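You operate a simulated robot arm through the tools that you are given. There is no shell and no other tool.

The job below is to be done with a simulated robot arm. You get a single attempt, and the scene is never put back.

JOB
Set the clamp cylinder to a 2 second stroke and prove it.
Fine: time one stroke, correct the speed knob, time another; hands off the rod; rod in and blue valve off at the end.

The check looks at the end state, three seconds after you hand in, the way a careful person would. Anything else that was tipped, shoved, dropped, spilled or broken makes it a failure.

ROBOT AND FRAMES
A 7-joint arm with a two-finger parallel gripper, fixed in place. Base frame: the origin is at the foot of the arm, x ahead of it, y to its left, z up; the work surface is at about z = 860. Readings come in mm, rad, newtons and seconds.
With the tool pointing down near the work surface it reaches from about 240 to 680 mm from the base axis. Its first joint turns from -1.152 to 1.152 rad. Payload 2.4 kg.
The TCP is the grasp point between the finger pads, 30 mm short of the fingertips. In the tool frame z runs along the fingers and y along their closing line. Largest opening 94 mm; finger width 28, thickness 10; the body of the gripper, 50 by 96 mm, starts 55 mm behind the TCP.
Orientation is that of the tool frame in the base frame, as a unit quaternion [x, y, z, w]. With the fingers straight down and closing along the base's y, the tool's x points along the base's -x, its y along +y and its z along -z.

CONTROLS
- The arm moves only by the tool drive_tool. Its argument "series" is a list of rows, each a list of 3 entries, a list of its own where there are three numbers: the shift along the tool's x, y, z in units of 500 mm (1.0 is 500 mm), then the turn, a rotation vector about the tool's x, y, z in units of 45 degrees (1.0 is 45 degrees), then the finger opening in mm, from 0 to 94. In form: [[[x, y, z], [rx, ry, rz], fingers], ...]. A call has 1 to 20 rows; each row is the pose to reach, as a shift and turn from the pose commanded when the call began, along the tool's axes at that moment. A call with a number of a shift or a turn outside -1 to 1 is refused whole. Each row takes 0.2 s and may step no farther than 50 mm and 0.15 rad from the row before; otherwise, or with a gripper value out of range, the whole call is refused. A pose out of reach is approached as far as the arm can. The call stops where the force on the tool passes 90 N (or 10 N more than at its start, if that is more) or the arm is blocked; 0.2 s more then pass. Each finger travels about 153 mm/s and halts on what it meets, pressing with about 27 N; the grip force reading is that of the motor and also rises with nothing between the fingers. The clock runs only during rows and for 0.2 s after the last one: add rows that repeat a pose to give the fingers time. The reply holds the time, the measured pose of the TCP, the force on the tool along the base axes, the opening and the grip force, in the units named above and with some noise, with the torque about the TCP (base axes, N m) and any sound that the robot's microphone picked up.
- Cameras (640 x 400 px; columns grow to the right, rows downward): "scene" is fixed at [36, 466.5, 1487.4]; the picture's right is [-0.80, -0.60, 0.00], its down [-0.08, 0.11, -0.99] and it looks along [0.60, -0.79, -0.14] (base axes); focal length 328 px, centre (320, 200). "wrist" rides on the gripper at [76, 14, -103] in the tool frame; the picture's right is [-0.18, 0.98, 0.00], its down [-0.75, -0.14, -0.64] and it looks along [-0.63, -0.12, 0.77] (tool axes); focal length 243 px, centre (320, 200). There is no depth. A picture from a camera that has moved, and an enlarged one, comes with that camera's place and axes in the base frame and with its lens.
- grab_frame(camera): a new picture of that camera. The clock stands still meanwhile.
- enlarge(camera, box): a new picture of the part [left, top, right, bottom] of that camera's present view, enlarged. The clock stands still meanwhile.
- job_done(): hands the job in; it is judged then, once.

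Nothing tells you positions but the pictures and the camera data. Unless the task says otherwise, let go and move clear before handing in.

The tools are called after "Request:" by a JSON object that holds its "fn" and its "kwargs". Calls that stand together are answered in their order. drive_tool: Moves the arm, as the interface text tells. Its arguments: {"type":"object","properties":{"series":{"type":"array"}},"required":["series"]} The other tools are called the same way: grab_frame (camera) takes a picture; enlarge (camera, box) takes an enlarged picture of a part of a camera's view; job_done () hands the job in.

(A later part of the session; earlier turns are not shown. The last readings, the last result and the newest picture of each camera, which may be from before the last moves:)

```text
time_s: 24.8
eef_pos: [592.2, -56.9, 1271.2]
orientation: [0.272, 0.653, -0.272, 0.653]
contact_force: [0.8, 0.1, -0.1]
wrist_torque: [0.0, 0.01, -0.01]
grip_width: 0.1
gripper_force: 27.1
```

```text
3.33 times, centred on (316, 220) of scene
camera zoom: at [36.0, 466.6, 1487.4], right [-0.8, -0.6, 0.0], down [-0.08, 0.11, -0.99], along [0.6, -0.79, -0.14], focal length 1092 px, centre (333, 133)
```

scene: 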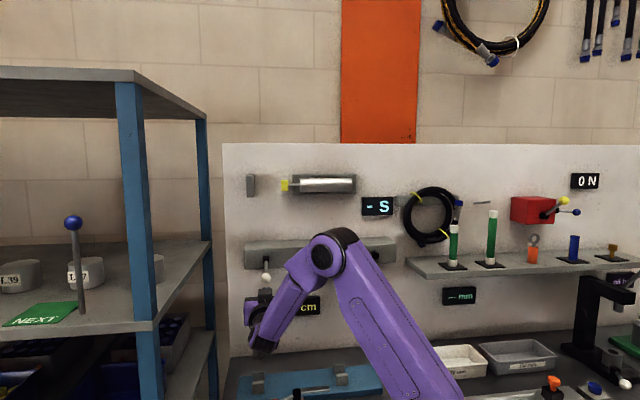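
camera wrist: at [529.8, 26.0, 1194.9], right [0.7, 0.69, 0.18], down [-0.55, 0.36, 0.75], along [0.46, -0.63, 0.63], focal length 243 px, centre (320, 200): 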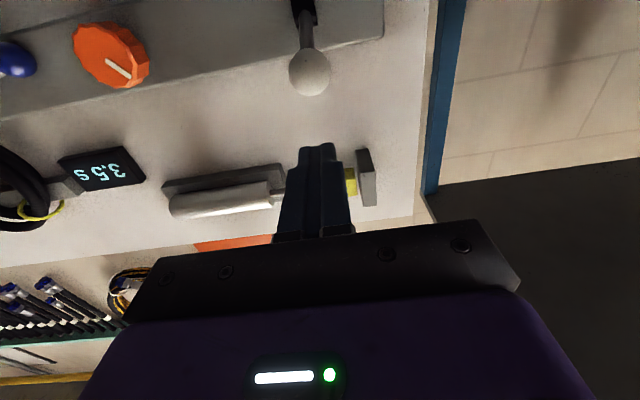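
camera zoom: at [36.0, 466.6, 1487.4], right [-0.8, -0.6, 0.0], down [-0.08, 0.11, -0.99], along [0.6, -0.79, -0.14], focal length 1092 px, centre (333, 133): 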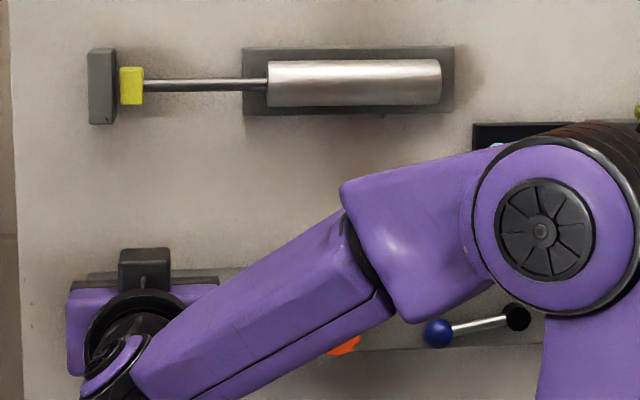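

The ball is at z≈1227 and the fingertip is above it. I'll move forward over the ball, then press it down.

Request:
{"fn": "drive_tool", "kwargs": {"series": [[[0, 0.002, 0.05], [0, 0, 0], 0], [[0, 0.003, 0.09], [0, 0, 0], 0], [[0.02, 0.003, 0.09], [0, 0, 0], 0], [[0.05, 0.003, 0.09], [0, 0, 0], 0], [[0.08, 0.003, 0.09], [0, 0, 0], 0], [[0.1, 0.003, 0.09], [0, 0, 0], 0]]}}

Request:
{"fn": "grab_frame", "kwargs": {"camera": "scene"}}

```text
time_s: 26.2
eef_pos: [625.4, -85.6, 1220.2]
orientation: [0.271, 0.653, -0.27, 0.654]
contact_force: [-0.4, -0.7, 0.4]
wrist_torque: [0.0, 0.0, -0.01]
grip_width: 0.5
gripper_force: 27.0
```

```text
taken
```

scene: 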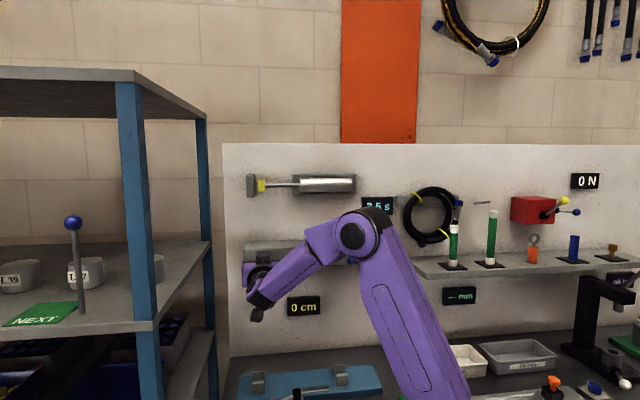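

The lever is just past horizontal. I'll continue down to its lower end and wait for the rod to retract.

Request:
{"fn": "drive_tool", "kwargs": {"series": [[[0.015, 0, 0], [0, 0, 0], 0], [[0.03, 0, 0], [0, 0, 0], 0], [[0.042, 0, 0], [0, 0, 0], 0], [[0.042, 0, 0], [0, 0, 0], 0], [[0.042, 0, 0], [0, 0, 0], 0]]}}

Request:
{"fn": "enlarge", "kwargs": {"camera": "scene", "box": [220, 160, 412, 280]}}

```text
time_s: 27.4
eef_pos: [625.4, -87.9, 1199.8]
orientation: [0.272, 0.653, -0.272, 0.653]
contact_force: [-0.1, 0.3, -0.1]
wrist_torque: [-0.03, 0.01, 0.0]
grip_width: 0.1
gripper_force: 27.8
```

```text
3.33 times, centred on (316, 220) of scene
camera zoom: at [36.0, 466.5, 1487.4], right [-0.8, -0.6, 0.0], down [-0.08, 0.11, -0.99], along [0.6, -0.79, -0.14], focal length 1092 px, centre (333, 133)
```

zoom: 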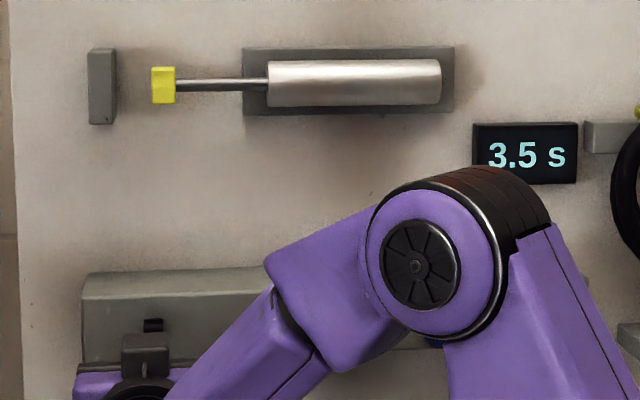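

The rod is retracting. I'll lift off the lever, back away and move in front of the speed knob with the fingers open, so time passes for the retraction.

Request:
{"fn": "drive_tool", "kwargs": {"series": [[[-0.03, 0, 0], [0, 0, 0], 0], [[-0.03, 0, -0.09], [0, 0, 0], 0], [[-0.02, -0.08, -0.09], [0, 0, 0], 30], [[0, -0.16, -0.09], [0, 0, 0], 60], [[0.0026, -0.24, -0.09], [0, 0, 0], 84], [[0.0026, -0.2948, -0.09], [0, 0, 0], 84], [[0.0026, -0.2948, -0.09], [0, 0, 0], 84], [[0.0026, -0.2948, -0.09], [0, 0, 0], 84]]}}

Request:
{"fn": "grab_frame", "kwargs": {"camera": "wrist"}}

Request:
{"fn": "enlarge", "kwargs": {"camera": "scene", "box": [220, 160, 412, 280]}}

```text
time_s: 29.2
eef_pos: [489.5, -159.2, 1198.0]
orientation: [0.272, 0.653, -0.272, 0.653]
contact_force: [0.0, 0.2, 0.1]
wrist_torque: [-0.02, -0.03, -0.01]
grip_width: 84.2
gripper_force: 0.1
```

```text
taken
camera wrist: at [427.1, -77.0, 1123.0], right [0.7, 0.69, 0.18], down [-0.55, 0.36, 0.75], along [0.46, -0.63, 0.63], focal length 243 px, centre (320, 200)
```

wrist: 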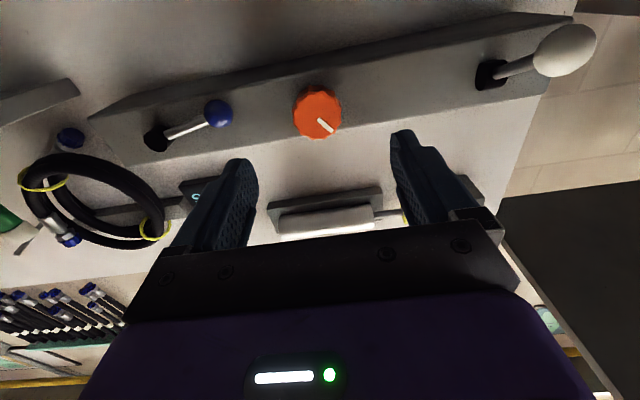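

```text
3.33 times, centred on (316, 220) of scene
camera zoom: at [36.0, 466.5, 1487.4], right [-0.8, -0.6, 0.0], down [-0.08, 0.11, -0.99], along [0.6, -0.79, -0.14], focal length 1092 px, centre (333, 133)
```

zoom: 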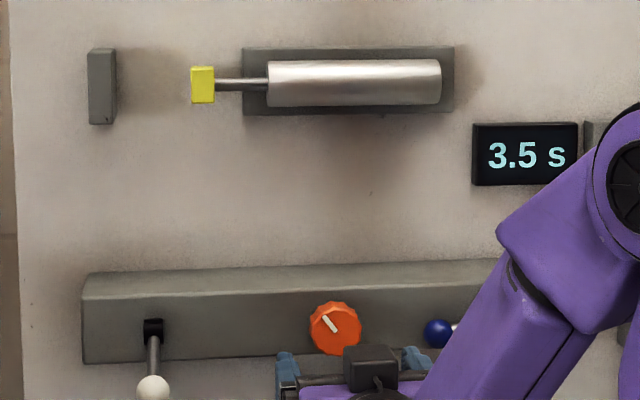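

The rod is nearly home, and the knob is ahead between the open fingers. I'll look at the knob closely for centring and the pointer angle.

Request:
{"fn": "enlarge", "kwargs": {"camera": "wrist", "box": [260, 70, 380, 145]}}

Request:
{"fn": "enlarge", "kwargs": {"camera": "scene", "box": [290, 230, 370, 280]}}

```text
5.33 times, centred on (320, 108) of wrist
camera zoom: at [427.1, -77.0, 1123.0], right [0.7, 0.69, 0.18], down [-0.55, 0.36, 0.75], along [0.46, -0.63, 0.63], focal length 1294 px, centre (320, 693)
```

zoom: 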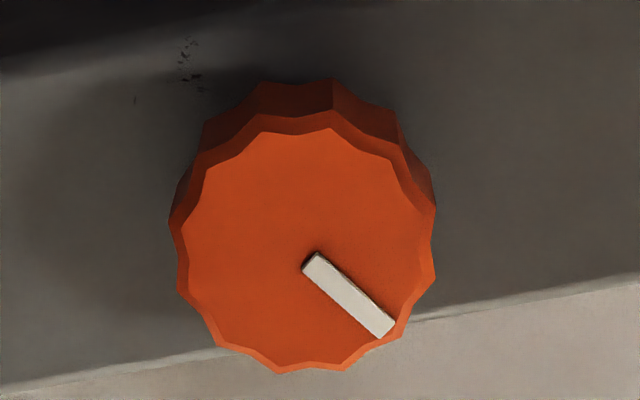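

```text
8.00 times, centred on (330, 255) of scene
camera zoom: at [36.0, 466.5, 1487.4], right [-0.8, -0.6, 0.0], down [-0.08, 0.11, -0.99], along [0.6, -0.79, -0.14], focal length 2621 px, centre (240, -240)
```

zoom: 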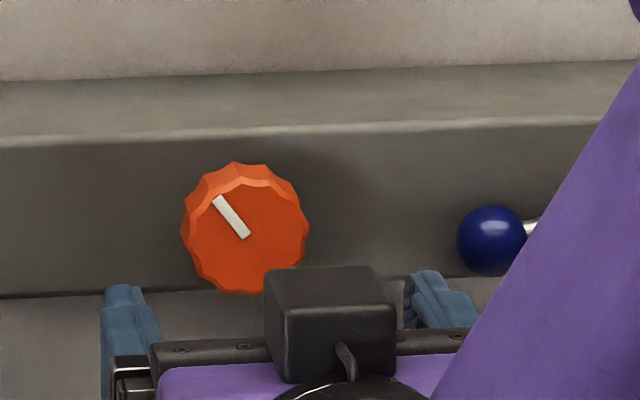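

The knob centre is at e≈232, z≈1200, with the pointer about 37° left of vertical. I'll advance so the fingers straddle the knob, then close gently.

Request:
{"fn": "drive_tool", "kwargs": {"series": [[[-0.003, -0.0036, 0.07], [0, 0, 0], 84], [[-0.003, -0.0036, 0.13], [0, 0, 0], 84], [[-0.003, -0.0036, 0.17], [0, 0, 0], 84], [[-0.003, -0.0036, 0.188], [0, 0, 0], 84], [[-0.003, -0.0036, 0.188], [0, 0, 0], 84]]}}

Request:
{"fn": "grab_frame", "kwargs": {"camera": "wrist"}}

Request:
{"fn": "enlarge", "kwargs": {"camera": "scene", "box": [220, 160, 412, 280]}}

```text
time_s: 30.4
eef_pos: [554.2, -227.2, 1200.0]
orientation: [0.271, 0.654, -0.271, 0.652]
contact_force: [-0.1, 0.5, 0.5]
wrist_torque: [-0.01, 0.03, 0.0]
grip_width: 83.9
gripper_force: 0.0
```

```text
taken
camera wrist: at [492.5, -145.0, 1124.3], right [0.7, 0.69, 0.18], down [-0.55, 0.36, 0.75], along [0.46, -0.63, 0.63], focal length 243 px, centre (320, 200)
```

wrist: 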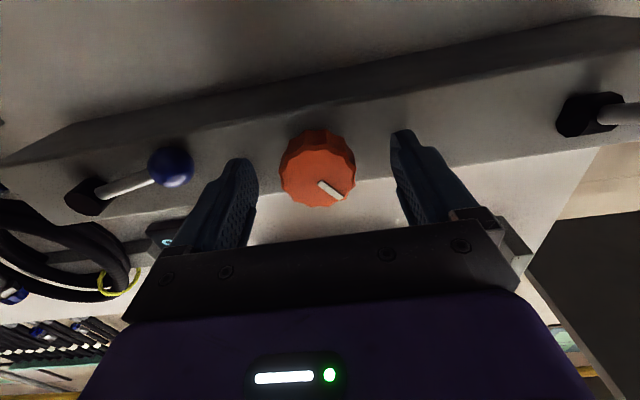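

```text
3.33 times, centred on (316, 220) of scene
camera zoom: at [36.0, 466.5, 1487.4], right [-0.8, -0.6, 0.0], down [-0.08, 0.11, -0.99], along [0.6, -0.79, -0.14], focal length 1092 px, centre (333, 133)
```

zoom: 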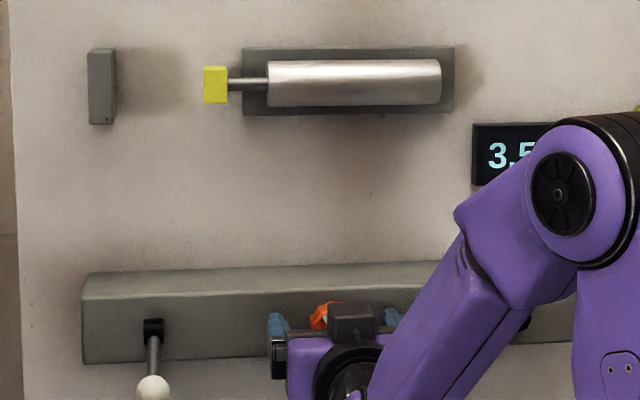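

The rod is fully in, and the fingers straddle the knob with the grip axis on its centre. I'll close on it.

Request:
{"fn": "drive_tool", "kwargs": {"series": [[[0, 0, 0], [0, 0, 0], 60], [[0, 0, 0], [0, 0, 0], 36], [[0, 0, 0], [0, 0, 0], 36]]}}

Request:
{"fn": "enlarge", "kwargs": {"camera": "wrist", "box": [200, 80, 440, 230]}}

```text
time_s: 31.2
eef_pos: [553.6, -228.1, 1200.0]
orientation: [0.273, 0.652, -0.272, 0.653]
contact_force: [-5.7, -2.6, 0.5]
wrist_torque: [-0.12, -0.04, 0.11]
grip_width: 43.4
gripper_force: 44.7
```

```text
2.67 times, centred on (320, 155) of wrist
camera zoom: at [491.9, -145.7, 1124.3], right [0.7, 0.69, 0.18], down [-0.55, 0.36, 0.75], along [0.45, -0.63, 0.63], focal length 647 px, centre (320, 320)
```

zoom: 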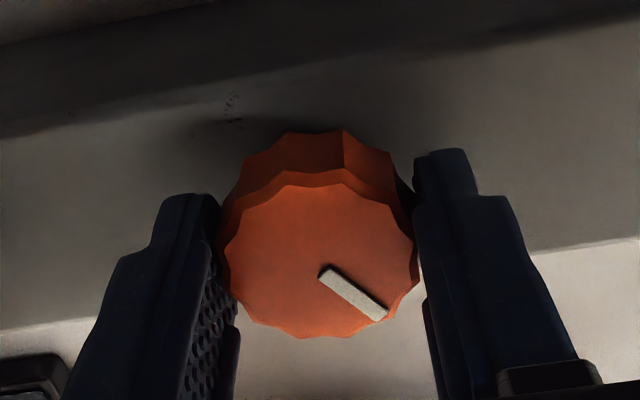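

The knob is gripped at 43.4 mm with only a small side load. I'll turn it 30° clockwise as seen from the front, as a first correction.

Request:
{"fn": "drive_tool", "kwargs": {"series": [[[0, 0, 0], [0, 0, 0.12], 36], [[0, 0, 0], [0, 0, 0.25], 36], [[0, 0, 0], [0, 0, 0.4], 36], [[0, 0, 0], [0, 0, 0.55], 36], [[0, 0, 0], [0, 0, 0.667], 36], [[0, 0, 0], [0, 0, 0.667], 36]]}}

Request:
{"fn": "enlarge", "kwargs": {"camera": "wrist", "box": [200, 80, 440, 230]}}

Request:
{"fn": "grab_frame", "kwargs": {"camera": "scene"}}

```text
time_s: 32.6
eef_pos: [553.7, -228.0, 1200.3]
orientation: [0.432, 0.558, -0.093, 0.702]
contact_force: [-9.6, -11.6, 4.2]
wrist_torque: [-0.02, -0.02, 0.12]
grip_width: 43.4
gripper_force: 45.4
```

```text
2.67 times, centred on (320, 155) of wrist
camera zoom: at [517.7, -120.2, 1141.5], right [0.54, 0.53, 0.65], down [-0.81, 0.11, 0.58], along [0.24, -0.84, 0.49], focal length 647 px, centre (320, 320)
```

zoom: 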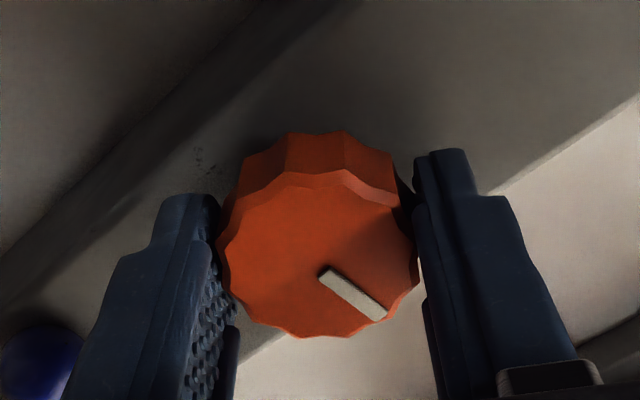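

```text
taken
```

scene: 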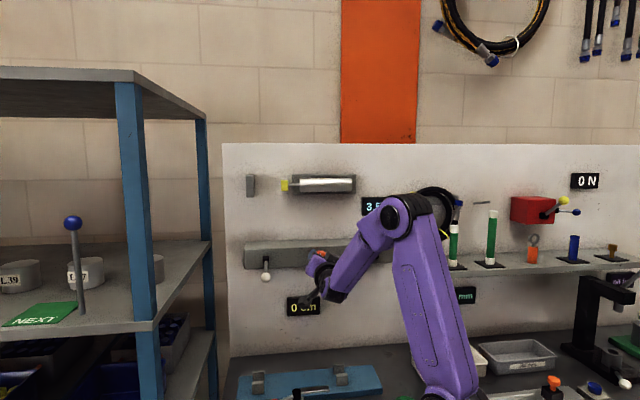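

The knob turned with the gripper, and the pointer is now about 7° left of vertical. I'll release, back off and roll the tool level again.

Request:
{"fn": "drive_tool", "kwargs": {"series": [[[0, 0, 0], [0, 0, 0], 70], [[0, 0, 0], [0, 0, 0], 76], [[0, 0, -0.06], [0, 0, 0], 76], [[0, 0, -0.13], [0, 0, -0.12], 76], [[0, 0, -0.188], [0, 0, -0.27], 60], [[0, 0, -0.188], [0, 0, -0.44], 30], [[0, 0, -0.188], [0, 0, -0.56], 10], [[0, 0, -0.188], [0, 0, -0.667], 0], [[0, 0, -0.188], [0, 0, -0.667], 0]]}}

Request:
{"fn": "grab_frame", "kwargs": {"camera": "wrist"}}

Request:
{"fn": "enlarge", "kwargs": {"camera": "scene", "box": [220, 160, 412, 280]}}

```text
time_s: 34.6
eef_pos: [488.7, -160.2, 1200.1]
orientation: [0.27, 0.653, -0.272, 0.653]
contact_force: [-0.7, 0.0, -0.2]
wrist_torque: [-0.03, 0.01, -0.01]
grip_width: 0.0
gripper_force: 27.1
```

```text
taken
camera wrist: at [426.1, -78.0, 1123.6], right [0.7, 0.69, 0.18], down [-0.55, 0.36, 0.75], along [0.46, -0.63, 0.63], focal length 243 px, centre (320, 200)
```

wrist: 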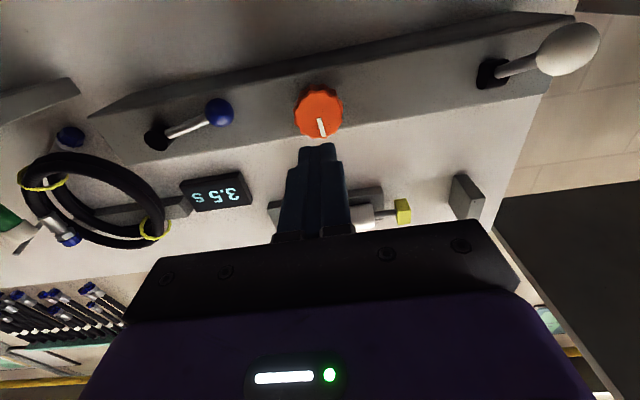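

```text
3.33 times, centred on (316, 220) of scene
camera zoom: at [36.0, 466.6, 1487.4], right [-0.8, -0.6, 0.0], down [-0.08, 0.11, -0.99], along [0.6, -0.79, -0.14], focal length 1092 px, centre (333, 133)
```

zoom: 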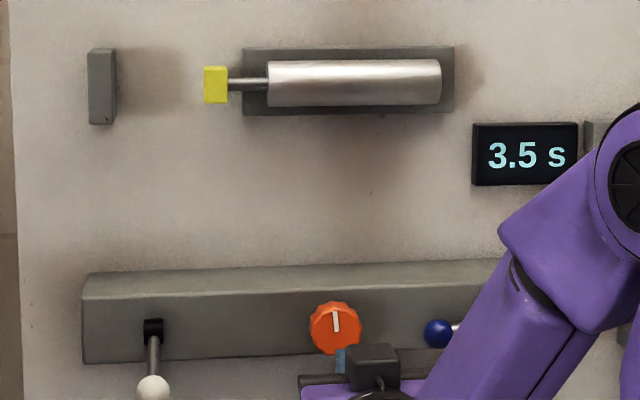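

The pointer is now near vertical and the rod is in. I'll go back under the white lever and push it up to time a second stroke.

Request:
{"fn": "drive_tool", "kwargs": {"series": [[[0.05, 0.08, 0], [0, 0, 0], 0], [[0.1, 0.16, 0], [0, 0, 0], 0], [[0.142, 0.23, 0], [0, 0, 0], 0], [[0.142, 0.2958, 0], [0, 0, 0], 0], [[0.142, 0.2958, 0.05], [0, 0, 0], 0], [[0.142, 0.2958, 0.0914], [0, 0, 0], 0], [[0.142, 0.2958, 0.0914], [0, 0, 0], 0], [[0.11, 0.2958, 0.0914], [0, 0, 0], 0], [[0.08, 0.2958, 0.0914], [0, 0, 0], 0], [[0.05, 0.2958, 0.0914], [0, 0, 0], 0], [[0.025, 0.2958, 0.0914], [0, 0, 0], 0], [[0.005, 0.2958, 0.0914], [0, 0, 0], 0], [[-0.004, 0.2958, 0.0914], [0, 0, 0], 0], [[-0.004, 0.2958, 0.0914], [0, 0, 0], 0]]}}

Request:
{"fn": "enlarge", "kwargs": {"camera": "scene", "box": [220, 160, 412, 280]}}

```text
time_s: 37.6
eef_pos: [624.5, -89.1, 1201.6]
orientation: [0.271, 0.654, -0.271, 0.653]
contact_force: [-0.5, 0.4, -1.1]
wrist_torque: [0.02, 0.0, 0.01]
grip_width: 0.0
gripper_force: 27.1
```

```text
3.33 times, centred on (316, 220) of scene
camera zoom: at [36.0, 466.5, 1487.4], right [-0.8, -0.6, 0.0], down [-0.08, 0.11, -0.99], along [0.6, -0.79, -0.14], focal length 1092 px, centre (333, 133)
```

zoom: 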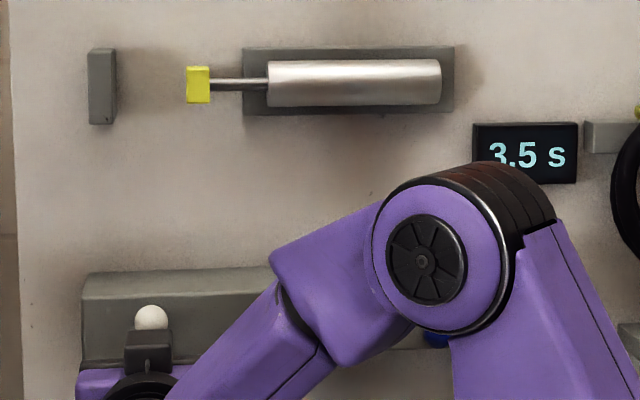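

The rod is extending on the second stroke. I'll wait for it to complete.

Request:
{"fn": "drive_tool", "kwargs": {"series": [[[0, 0, 0], [0, 0, 0], 0], [[0, 0, 0], [0, 0, 0], 0], [[0, 0, 0], [0, 0, 0], 0], [[0, 0, 0], [0, 0, 0], 0]]}}

Request:
{"fn": "enlarge", "kwargs": {"camera": "scene", "box": [220, 160, 412, 280]}}

Request:
{"fn": "drive_tool", "kwargs": {"series": [[[0, 0, 0], [0, 0, 0], 0], [[0, 0, 0], [0, 0, 0], 0], [[0, 0, 0], [0, 0, 0], 0], [[0, 0, 0], [0, 0, 0], 0], [[0, 0, 0], [0, 0, 0], 0], [[0, 0, 0], [0, 0, 0], 0], [[0, 0, 0], [0, 0, 0], 0], [[0, 0, 0], [0, 0, 0], 0], [[0, 0, 0], [0, 0, 0], 0], [[0, 0, 0], [0, 0, 0], 0], [[0, 0, 0], [0, 0, 0], 0], [[0, 0, 0], [0, 0, 0], 0]]}}

Request:
{"fn": "enlarge", "kwargs": {"camera": "scene", "box": [220, 160, 412, 280]}}

```text
time_s: 38.6
eef_pos: [624.5, -87.5, 1200.9]
orientation: [0.272, 0.653, -0.272, 0.653]
contact_force: [0.6, 0.9, -0.1]
wrist_torque: [-0.01, -0.04, -0.03]
grip_width: 0.0
gripper_force: 27.4
```

```text
3.33 times, centred on (316, 220) of scene
camera zoom: at [36.0, 466.5, 1487.4], right [-0.8, -0.6, 0.0], down [-0.08, 0.11, -0.99], along [0.6, -0.79, -0.14], focal length 1092 px, centre (333, 133)
```

zoom: 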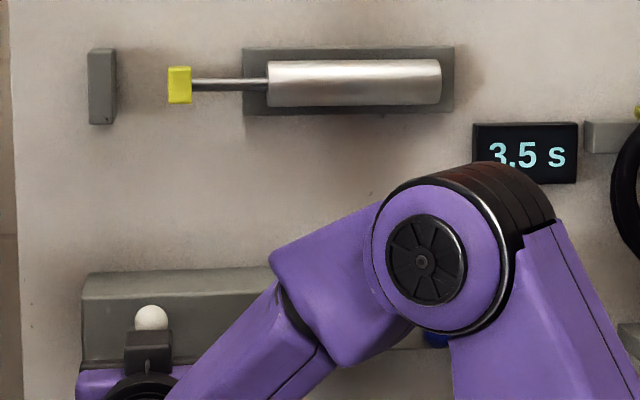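

```text
time_s: 41.2
eef_pos: [625.3, -88.1, 1201.4]
orientation: [0.271, 0.653, -0.271, 0.653]
contact_force: [0.5, -0.4, -0.9]
wrist_torque: [-0.02, 0.0, 0.0]
grip_width: 0.0
gripper_force: 26.5
```

```text
3.33 times, centred on (316, 220) of scene
camera zoom: at [36.0, 466.5, 1487.4], right [-0.8, -0.6, 0.0], down [-0.08, 0.11, -0.99], along [0.6, -0.79, -0.14], focal length 1092 px, centre (333, 133)
```

zoom: 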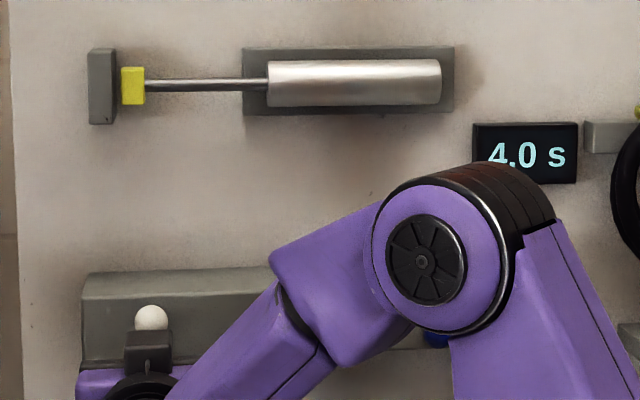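

The second stroke read 4.0 s, so clockwise slows it by about 0.5 s per 30° and the correction must be counter-clockwise. First I'll push the white lever back down so the rod comes in.

Request:
{"fn": "drive_tool", "kwargs": {"series": [[[0, 0, -0.045], [0, 0, 0], 0], [[0, 0, -0.09], [0, 0, 0], 0], [[-0.07, 0, -0.09], [0, 0, 0], 0], [[-0.14, 0, -0.09], [0, 0, 0], 0], [[-0.14, 0, -0.09], [0, 0, 0], 0], [[-0.14, 0, -0.04], [0, 0, 0], 0], [[-0.14, 0, 0], [0, 0, 0], 0], [[-0.14, 0, 0], [0, 0, 0], 0], [[-0.11, 0, 0], [0, 0, 0], 0], [[-0.08, 0, 0], [0, 0, 0], 0], [[-0.05, 0, 0], [0, 0, 0], 0], [[-0.025, 0, 0], [0, 0, 0], 0], [[-0.005, 0, 0], [0, 0, 0], 0], [[0.008, 0, 0], [0, 0, 0], 0], [[0.008, 0, 0], [0, 0, 0], 0]]}}

Request:
{"fn": "enlarge", "kwargs": {"camera": "scene", "box": [220, 160, 412, 280]}}

```text
time_s: 44.4
eef_pos: [624.1, -87.2, 1197.8]
orientation: [0.271, 0.653, -0.271, 0.653]
contact_force: [0.0, 0.6, -0.1]
wrist_torque: [-0.01, -0.02, -0.02]
grip_width: 0.0
gripper_force: 28.1
```

```text
3.33 times, centred on (316, 220) of scene
camera zoom: at [36.0, 466.6, 1487.4], right [-0.8, -0.6, 0.0], down [-0.08, 0.11, -0.99], along [0.6, -0.79, -0.14], focal length 1092 px, centre (333, 133)
```

zoom: 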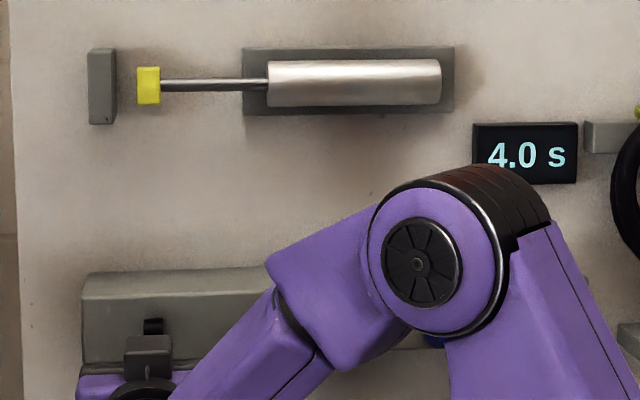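

The rod is coming back in. I'll move in front of the knob and pre-roll the tool 45° clockwise to give room for a large counter-clockwise turn.

Request:
{"fn": "drive_tool", "kwargs": {"series": [[[-0.03, 0, 0], [0, 0, 0], 0], [[-0.03, 0, -0.09], [0, 0, 0], 0], [[-0.02, -0.08, -0.09], [0, 0, 0], 20], [[-0.005, -0.16, -0.09], [0, 0, 0], 50], [[-0.0046, -0.24, -0.09], [0, 0, 0], 76], [[-0.0046, -0.2964, -0.09], [0, 0, 0], 76], [[-0.0046, -0.2964, -0.09], [0, 0, 0.18], 76], [[-0.0046, -0.2964, -0.09], [0, 0, 0.36], 76], [[-0.0046, -0.2964, -0.09], [0, 0, 0.54], 76], [[-0.0046, -0.2964, -0.09], [0, 0, 0.72], 76], [[-0.0046, -0.2964, -0.09], [0, 0, 0.9], 76], [[-0.0046, -0.2964, -0.09], [0, 0, 1.0], 76], [[-0.0046, -0.2964, -0.09], [0, 0, 1.0], 76]]}}

Request:
{"fn": "grab_frame", "kwargs": {"camera": "wrist"}}

Request:
{"fn": "grab_frame", "kwargs": {"camera": "scene"}}

```text
time_s: 47.2
eef_pos: [488.5, -160.2, 1199.7]
orientation: [0.501, 0.499, -0.001, 0.707]
contact_force: [0.0, -0.8, 0.4]
wrist_torque: [0.03, 0.03, 0.02]
grip_width: 76.1
gripper_force: 0.0
```

```text
taken
camera wrist: at [461.3, -43.3, 1156.6], right [0.4, 0.4, 0.83], down [-0.9, 0.01, 0.43], along [0.16, -0.92, 0.36], focal length 243 px, centre (320, 200)
```

wrist: 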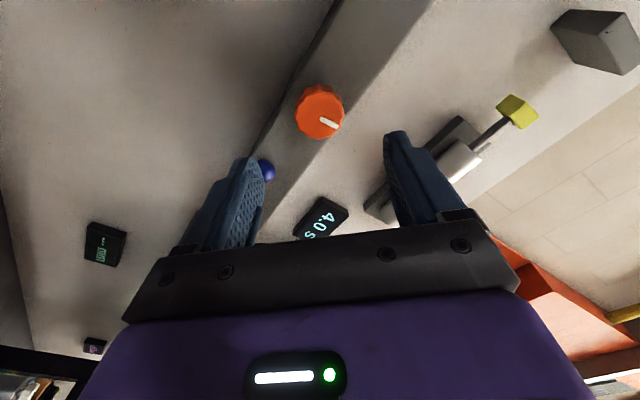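

```text
taken
```

scene: 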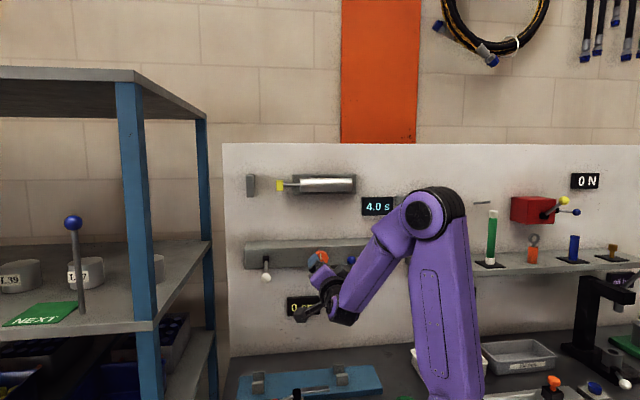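

The tool is level with the knob axis and rolled 45°. I'll add 15° more roll, advance and grip the knob.

Request:
{"fn": "drive_tool", "kwargs": {"series": [[[0, 0, 0.03], [0, 0, 0.17], 76], [[0, 0, 0.07], [0, 0, 0.333], 76], [[0, 0, 0.13], [0, 0, 0.333], 76], [[0, 0, 0.17], [0, 0, 0.333], 76], [[0, 0, 0.188], [0, 0, 0.333], 76], [[0, 0, 0.188], [0, 0, 0.333], 76], [[0, 0, 0.188], [0, 0, 0.333], 50], [[0, 0, 0.188], [0, 0, 0.333], 36], [[0, 0, 0.188], [0, 0, 0.333], 36]]}}

Request:
{"fn": "enlarge", "kwargs": {"camera": "wrist", "box": [200, 80, 440, 230]}}

Request:
{"fn": "enlarge", "kwargs": {"camera": "scene", "box": [220, 160, 412, 280]}}

```text
time_s: 49.2
eef_pos: [553.4, -227.7, 1200.6]
orientation: [0.562, 0.43, 0.091, 0.701]
contact_force: [3.7, -2.9, -1.1]
wrist_torque: [0.04, 0.04, 0.23]
grip_width: 43.6
gripper_force: 45.3
```

```text
2.67 times, centred on (320, 155) of wrist
camera zoom: at [534.4, -104.1, 1173.8], right [0.24, 0.23, 0.94], down [-0.97, -0.05, 0.25], along [0.11, -0.97, 0.21], focal length 647 px, centre (320, 320)
```

zoom: 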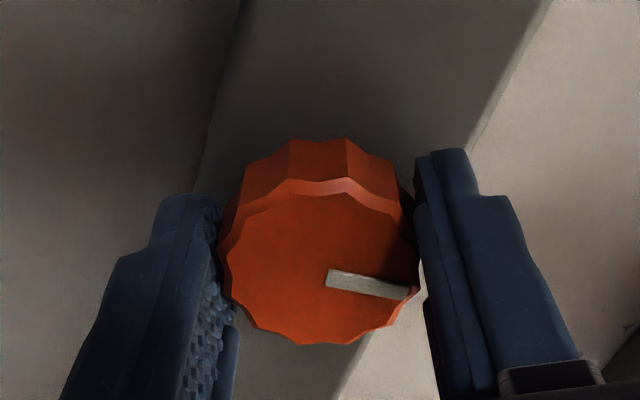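

```text
3.33 times, centred on (316, 220) of scene
camera zoom: at [36.1, 466.4, 1487.4], right [-0.8, -0.6, 0.0], down [-0.08, 0.11, -0.99], along [0.6, -0.79, -0.14], focal length 1092 px, centre (333, 133)
```

zoom: 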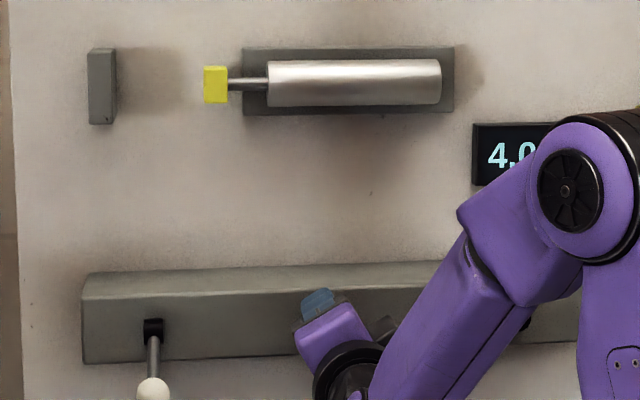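

The knob is gripped and the rod is fully in. I'll turn it counter-clockwise 45° and check before going further.

Request:
{"fn": "drive_tool", "kwargs": {"series": [[[0, 0, 0], [0, 0, -0.15], 36], [[0, 0, 0], [0, 0, -0.32], 36], [[0, 0, 0], [0, 0, -0.49], 36], [[0, 0, 0], [0, 0, -0.66], 36], [[0, 0, 0], [0, 0, -0.83], 36], [[0, 0, 0], [0, 0, -1.0], 36], [[0, 0, 0], [0, 0, -1.0], 36]]}}

Request:
{"fn": "enlarge", "kwargs": {"camera": "wrist", "box": [200, 80, 440, 230]}}

```text
time_s: 50.8
eef_pos: [554.3, -227.7, 1199.5]
orientation: [0.355, 0.613, -0.184, 0.682]
contact_force: [-6.4, -4.0, -11.5]
wrist_torque: [-0.45, -0.46, -0.23]
grip_width: 44.0
gripper_force: 45.8
```

```text
2.67 times, centred on (320, 155) of wrist
camera zoom: at [505.7, -132.3, 1129.4], right [0.64, 0.63, 0.43], down [-0.69, 0.22, 0.69], along [0.34, -0.74, 0.58], focal length 647 px, centre (320, 320)
```

zoom: 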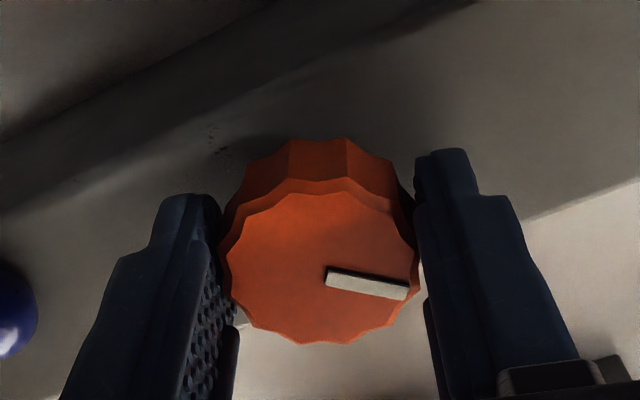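

The knob follows the fingers. I'll continue counter-clockwise another 45°.

Request:
{"fn": "drive_tool", "kwargs": {"series": [[[0, 0, 0], [0, 0, -0.15], 36], [[0, 0, 0], [0, 0, -0.32], 36], [[0, 0, 0], [0, 0, -0.49], 36], [[0, 0, 0], [0, 0, -0.66], 36], [[0, 0, 0], [0, 0, -0.83], 36], [[0, 0, 0], [0, 0, -1.0], 36], [[0, 0, 0], [0, 0, -1.0], 36]]}}

Request:
{"fn": "enlarge", "kwargs": {"camera": "wrist", "box": [200, 80, 440, 230]}}

```text
time_s: 52.4
eef_pos: [554.2, -228.4, 1199.8]
orientation: [0.094, 0.701, -0.432, 0.559]
contact_force: [-12.2, -8.8, -12.7]
wrist_torque: [-0.06, -0.1, 0.13]
grip_width: 43.7
gripper_force: 44.6
```

```text
2.67 times, centred on (320, 155) of wrist
camera zoom: at [463.3, -174.5, 1126.3], right [0.67, 0.66, -0.33], down [-0.27, 0.64, 0.72], along [0.69, -0.4, 0.6], focal length 647 px, centre (320, 320)
```

zoom: 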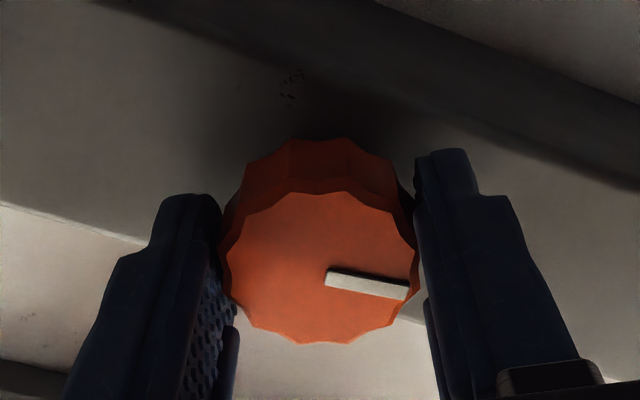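

It is still following. I'll turn a further 30°, making 120° in total.

Request:
{"fn": "drive_tool", "kwargs": {"series": [[[0, 0, 0], [0, 0, -0.15], 36], [[0, 0, 0], [0, 0, -0.32], 36], [[0, 0, 0], [0, 0, -0.49], 36], [[0, 0, 0], [0, 0, -0.6667], 36], [[0, 0, 0], [0, 0, -0.6667], 36]]}}

Request:
{"fn": "enlarge", "kwargs": {"camera": "wrist", "box": [200, 80, 440, 230]}}

```text
time_s: 53.6
eef_pos: [553.0, -229.3, 1200.0]
orientation: [-0.09, 0.702, -0.563, 0.428]
contact_force: [-14.7, -13.0, -9.2]
wrist_torque: [0.08, 0.12, -0.05]
grip_width: 43.7
gripper_force: 45.1
```

```text
2.67 times, centred on (320, 155) of wrist
camera zoom: at [439.7, -197.8, 1149.2], right [0.46, 0.46, -0.76], down [-0.04, 0.87, 0.5], along [0.89, -0.2, 0.42], focal length 647 px, centre (320, 320)
```

zoom: 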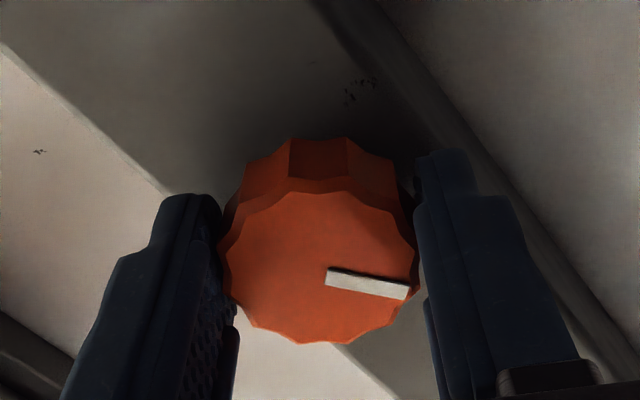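

The knob is now 120° counter-clockwise of where it was. I'll release, retreat and roll the tool back level.

Request:
{"fn": "drive_tool", "kwargs": {"series": [[[0, 0, 0], [0, 0, 0], 70], [[0, 0, 0], [0, 0, 0], 76], [[0, 0, -0.06], [0, 0, 0], 76], [[0, 0, -0.13], [0, 0, 0.15], 76], [[0, 0, -0.188], [0, 0, 0.32], 60], [[0, 0, -0.188], [0, 0, 0.49], 30], [[0, 0, -0.188], [0, 0, 0.66], 10], [[0, 0, -0.188], [0, 0, 0.83], 0], [[0, 0, -0.188], [0, 0, 1.0], 0], [[0, 0, -0.188], [0, 0, 1.0], 0]]}}

Request:
{"fn": "drive_tool", "kwargs": {"series": [[[0, 0, 0], [0, 0, 0.17], 0], [[0, 0, 0], [0, 0, 0.3333], 0], [[0, 0, 0], [0, 0, 0.3333], 0]]}}

Request:
{"fn": "grab_frame", "kwargs": {"camera": "wrist"}}

Request:
{"fn": "enlarge", "kwargs": {"camera": "scene", "box": [220, 160, 412, 280]}}

```text
time_s: 55.8
eef_pos: [487.6, -159.1, 1199.6]
orientation: [0.184, 0.682, -0.354, 0.612]
contact_force: [0.5, 0.4, -1.0]
wrist_torque: [0.01, -0.02, 0.0]
grip_width: 0.0
gripper_force: 27.0
```

```text
time_s: 56.6
eef_pos: [488.7, -160.1, 1198.8]
orientation: [0.272, 0.652, -0.271, 0.653]
contact_force: [-0.1, -0.4, -1.1]
wrist_torque: [-0.02, -0.02, -0.03]
grip_width: 0.0
gripper_force: 27.0
```

```text
taken
camera wrist: at [426.1, -78.4, 1123.5], right [0.7, 0.69, 0.19], down [-0.55, 0.36, 0.75], along [0.46, -0.63, 0.63], focal length 243 px, centre (320, 200)
```

wrist: 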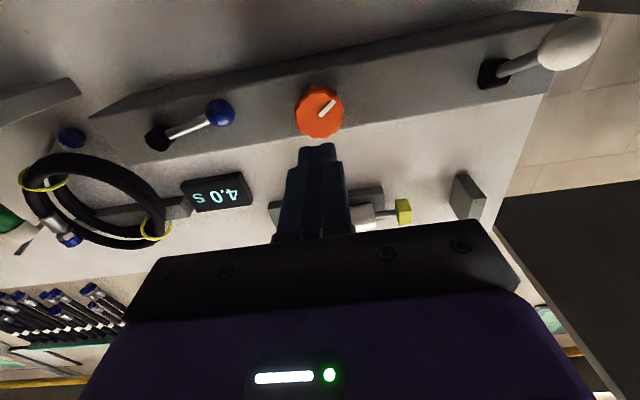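

```text
3.33 times, centred on (316, 220) of scene
camera zoom: at [36.0, 466.5, 1487.4], right [-0.8, -0.6, 0.0], down [-0.08, 0.11, -0.99], along [0.6, -0.79, -0.14], focal length 1092 px, centre (333, 133)
```

zoom: 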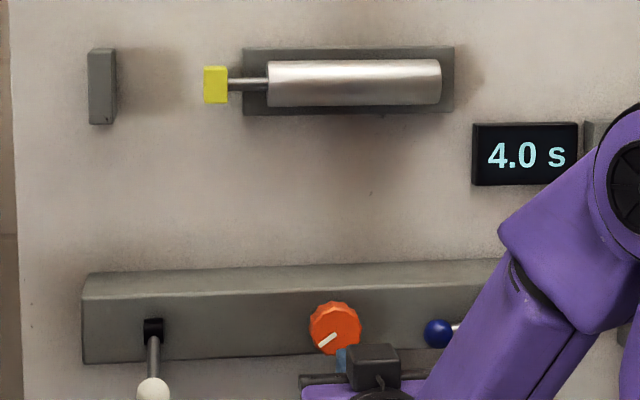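

The pointer is now at about 8 o'clock, the rod is in and the air is on. I'll time the next stroke with the same lever motion.

Request:
{"fn": "drive_tool", "kwargs": {"series": [[[0.05, 0.08, 0], [0, 0, 0], 0], [[0.1, 0.16, 0], [0, 0, 0], 0], [[0.142, 0.23, 0], [0, 0, 0], 0], [[0.142, 0.2958, 0], [0, 0, 0], 0], [[0.142, 0.2958, 0.05], [0, 0, 0], 0], [[0.142, 0.2958, 0.0914], [0, 0, 0], 0], [[0.142, 0.2958, 0.0914], [0, 0, 0], 0], [[0.11, 0.2958, 0.0914], [0, 0, 0], 0], [[0.08, 0.2958, 0.0914], [0, 0, 0], 0], [[0.05, 0.2958, 0.0914], [0, 0, 0], 0], [[0.025, 0.2958, 0.0914], [0, 0, 0], 0], [[0.005, 0.2958, 0.0914], [0, 0, 0], 0], [[-0.004, 0.2958, 0.0914], [0, 0, 0], 0], [[-0.004, 0.2958, 0.0914], [0, 0, 0], 0]]}}

Request:
{"fn": "enlarge", "kwargs": {"camera": "scene", "box": [220, 160, 412, 280]}}

Request:
{"fn": "drive_tool", "kwargs": {"series": [[[0, 0, 0], [0, 0, 0], 0], [[0, 0, 0], [0, 0, 0], 0], [[0, 0, 0], [0, 0, 0], 0], [[0, 0, 0], [0, 0, 0], 0], [[0, 0, 0], [0, 0, 0], 0], [[0, 0, 0], [0, 0, 0], 0], [[0, 0, 0], [0, 0, 0], 0], [[0, 0, 0], [0, 0, 0], 0], [[0, 0, 0], [0, 0, 0], 0], [[0, 0, 0], [0, 0, 0], 0]]}}

Request:
{"fn": "enlarge", "kwargs": {"camera": "scene", "box": [220, 160, 412, 280]}}

```text
time_s: 59.6
eef_pos: [625.4, -87.6, 1202.8]
orientation: [0.272, 0.653, -0.272, 0.653]
contact_force: [-0.1, 0.1, -1.1]
wrist_torque: [0.02, 0.04, 0.01]
grip_width: 0.1
gripper_force: 26.8
```

```text
3.33 times, centred on (316, 220) of scene
camera zoom: at [36.0, 466.5, 1487.4], right [-0.8, -0.6, 0.0], down [-0.08, 0.11, -0.99], along [0.6, -0.79, -0.14], focal length 1092 px, centre (333, 133)
```

zoom: 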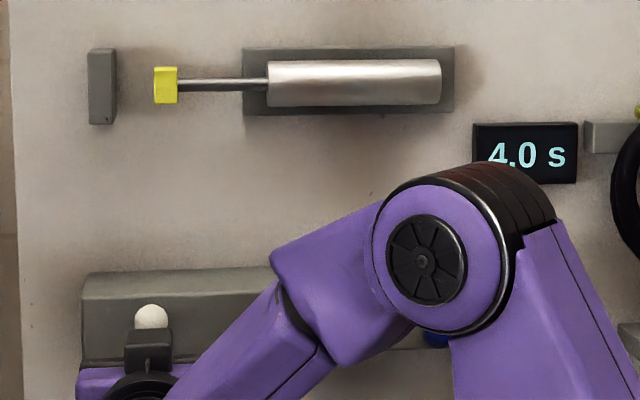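

```text
time_s: 61.8
eef_pos: [624.7, -88.5, 1200.9]
orientation: [0.271, 0.653, -0.271, 0.653]
contact_force: [-0.4, 0.1, -1.3]
wrist_torque: [-0.01, 0.01, -0.01]
grip_width: 0.2
gripper_force: 26.7
```

```text
3.33 times, centred on (316, 220) of scene
camera zoom: at [36.0, 466.6, 1487.4], right [-0.8, -0.6, 0.0], down [-0.08, 0.11, -0.99], along [0.6, -0.79, -0.14], focal length 1092 px, centre (333, 133)
```

zoom: 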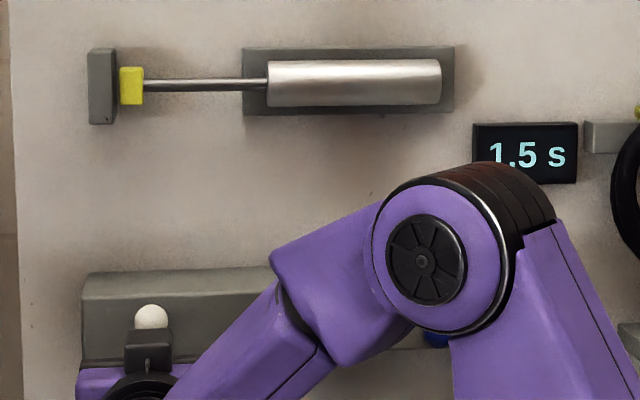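

That stroke read 1.5 s. Interpolating between the readings, the knob needs to come back about 22° clockwise. First I'll put the lever down to retract the rod.

Request:
{"fn": "drive_tool", "kwargs": {"series": [[[0, 0, -0.045], [0, 0, 0], 0], [[0, 0, -0.09], [0, 0, 0], 0], [[-0.07, 0, -0.09], [0, 0, 0], 0], [[-0.14, 0, -0.09], [0, 0, 0], 0], [[-0.14, 0, -0.09], [0, 0, 0], 0], [[-0.14, 0, -0.04], [0, 0, 0], 0], [[-0.14, 0, 0], [0, 0, 0], 0], [[-0.14, 0, 0], [0, 0, 0], 0], [[-0.11, 0, 0], [0, 0, 0], 0], [[-0.08, 0, 0], [0, 0, 0], 0], [[-0.05, 0, 0], [0, 0, 0], 0], [[-0.025, 0, 0], [0, 0, 0], 0], [[-0.005, 0, 0], [0, 0, 0], 0], [[0.008, 0, 0], [0, 0, 0], 0], [[0.008, 0, 0], [0, 0, 0], 0]]}}

Request:
{"fn": "enlarge", "kwargs": {"camera": "scene", "box": [220, 160, 412, 280]}}

```text
time_s: 65.0
eef_pos: [624.9, -89.2, 1197.7]
orientation: [0.271, 0.653, -0.271, 0.654]
contact_force: [-0.2, 0.1, 0.7]
wrist_torque: [0.02, -0.02, 0.02]
grip_width: 0.1
gripper_force: 27.3
```

```text
3.33 times, centred on (316, 220) of scene
camera zoom: at [36.0, 466.5, 1487.4], right [-0.8, -0.6, 0.0], down [-0.08, 0.11, -0.99], along [0.6, -0.79, -0.14], focal length 1092 px, centre (333, 133)
```

zoom: 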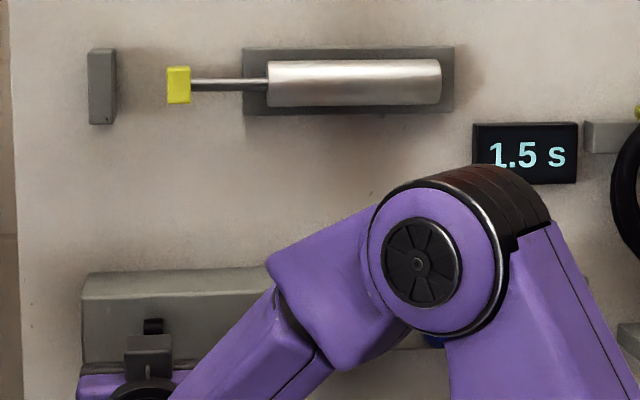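

The rod is retracting. I'll go to the knob, straddle it and grip it level.

Request:
{"fn": "drive_tool", "kwargs": {"series": [[[-0.03, 0, 0], [0, 0, 0], 0], [[-0.03, 0, -0.09], [0, 0, 0], 0], [[-0.02, -0.08, -0.09], [0, 0, 0], 20], [[-0.005, -0.16, -0.09], [0, 0, 0], 50], [[-0.0046, -0.24, -0.09], [0, 0, 0], 76], [[-0.0046, -0.2964, -0.09], [0, 0, 0], 80], [[-0.0046, -0.2964, -0.09], [0, 0, 0], 80], [[-0.0046, -0.2964, -0.03], [0, 0, 0], 80], [[-0.0046, -0.2964, 0.04], [0, 0, 0], 80], [[-0.0046, -0.2964, 0.08], [0, 0, 0], 80], [[-0.0046, -0.2964, 0.098], [0, 0, 0], 80], [[-0.0046, -0.2964, 0.098], [0, 0, 0], 80]]}}

Request:
{"fn": "grab_frame", "kwargs": {"camera": "wrist"}}

Request:
{"fn": "enlarge", "kwargs": {"camera": "scene", "box": [220, 160, 412, 280]}}

```text
time_s: 67.6
eef_pos: [554.6, -228.0, 1199.8]
orientation: [0.272, 0.653, -0.271, 0.653]
contact_force: [-0.3, -0.5, 0.7]
wrist_torque: [-0.02, 0.0, 0.01]
grip_width: 79.9
gripper_force: 0.1
```

```text
taken
camera wrist: at [492.9, -145.8, 1124.2], right [0.7, 0.69, 0.18], down [-0.55, 0.36, 0.75], along [0.46, -0.63, 0.63], focal length 243 px, centre (320, 200)
```

wrist: 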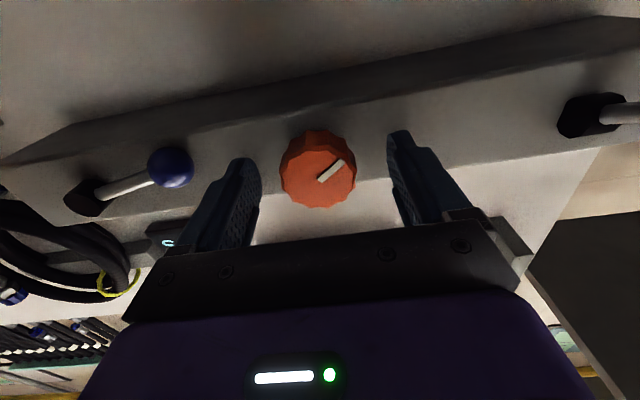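

```text
3.33 times, centred on (316, 220) of scene
camera zoom: at [36.0, 466.5, 1487.4], right [-0.8, -0.6, 0.0], down [-0.08, 0.11, -0.99], along [0.6, -0.79, -0.14], focal length 1092 px, centre (333, 133)
```

zoom: 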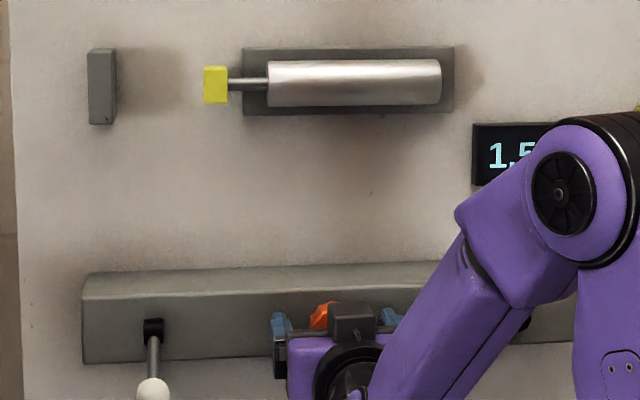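

The rod is in and the fingers are centred on the knob. I'll close and turn 22° clockwise.

Request:
{"fn": "drive_tool", "kwargs": {"series": [[[0, 0, 0], [0, 0, 0], 56], [[0, 0, 0], [0, 0, 0], 36], [[0, 0, 0], [0, 0, 0], 36], [[0, 0, 0], [0, 0, 0.12], 36], [[0, 0, 0], [0, 0, 0.25], 36], [[0, 0, 0], [0, 0, 0.38], 36], [[0, 0, 0], [0, 0, 0.489], 36], [[0, 0, 0], [0, 0, 0.489], 36], [[0, 0, 0], [0, 0, 0.489], 36]]}}

Request:
{"fn": "enlarge", "kwargs": {"camera": "wrist", "box": [200, 80, 440, 230]}}

```text
time_s: 69.6
eef_pos: [554.1, -228.3, 1200.8]
orientation: [0.391, 0.589, -0.142, 0.693]
contact_force: [-5.4, -5.2, 1.1]
wrist_torque: [0.15, 0.11, 0.27]
grip_width: 42.9
gripper_force: 45.1
```

```text
2.67 times, centred on (320, 155) of wrist
camera zoom: at [511.8, -127.0, 1135.0], right [0.6, 0.59, 0.54], down [-0.75, 0.16, 0.64], along [0.29, -0.79, 0.54], focal length 647 px, centre (320, 320)
```

zoom: 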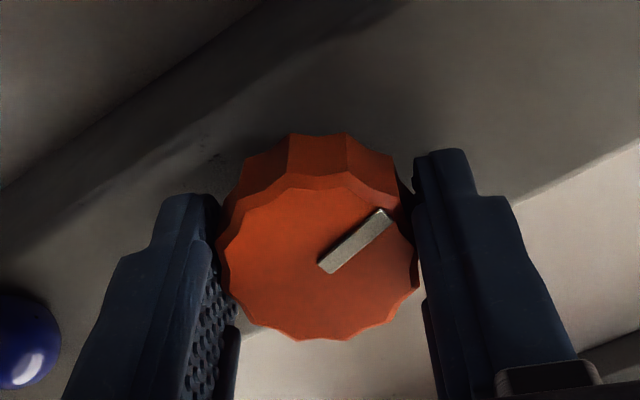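

The knob has followed the turn. I'll release, retreat and level the tool.

Request:
{"fn": "drive_tool", "kwargs": {"series": [[[0, 0, 0], [0, 0, 0], 70], [[0, 0, 0], [0, 0, 0], 76], [[0, 0, -0.06], [0, 0, 0], 76], [[0, 0, -0.13], [0, 0, -0.1], 76], [[0, 0, -0.188], [0, 0, -0.25], 60], [[0, 0, -0.188], [0, 0, -0.4], 30], [[0, 0, -0.188], [0, 0, -0.489], 0], [[0, 0, -0.188], [0, 0, -0.489], 0], [[0, 0, -0.188], [0, 0, -0.489], 0]]}}

Request:
{"fn": "grab_frame", "kwargs": {"camera": "wrist"}}

Request:
{"fn": "enlarge", "kwargs": {"camera": "scene", "box": [220, 160, 412, 280]}}

```text
time_s: 71.6
eef_pos: [487.6, -161.3, 1200.3]
orientation: [0.271, 0.653, -0.272, 0.653]
contact_force: [-0.4, 0.1, 0.0]
wrist_torque: [0.01, -0.02, 0.03]
grip_width: 0.0
gripper_force: 27.0
```

```text
taken
camera wrist: at [426.2, -79.1, 1124.0], right [0.7, 0.69, 0.18], down [-0.55, 0.36, 0.75], along [0.46, -0.63, 0.63], focal length 243 px, centre (320, 200)
```

wrist: 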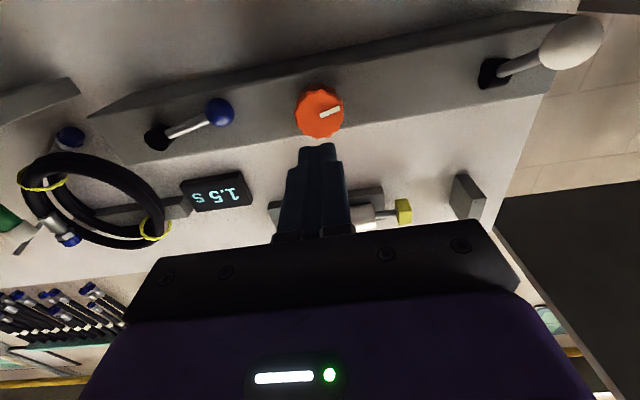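

```text
3.33 times, centred on (316, 220) of scene
camera zoom: at [36.0, 466.6, 1487.4], right [-0.8, -0.6, 0.0], down [-0.08, 0.11, -0.99], along [0.6, -0.79, -0.14], focal length 1092 px, centre (333, 133)
```

zoom: 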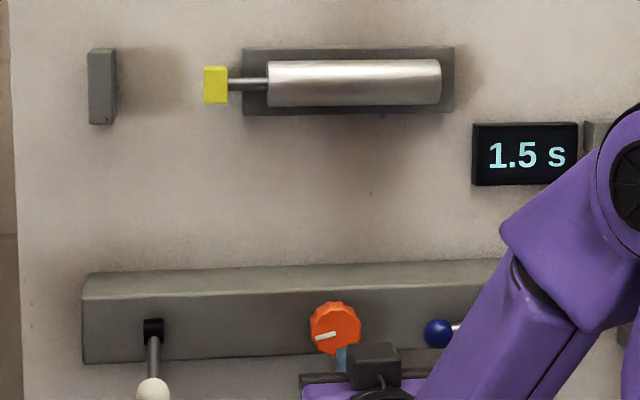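

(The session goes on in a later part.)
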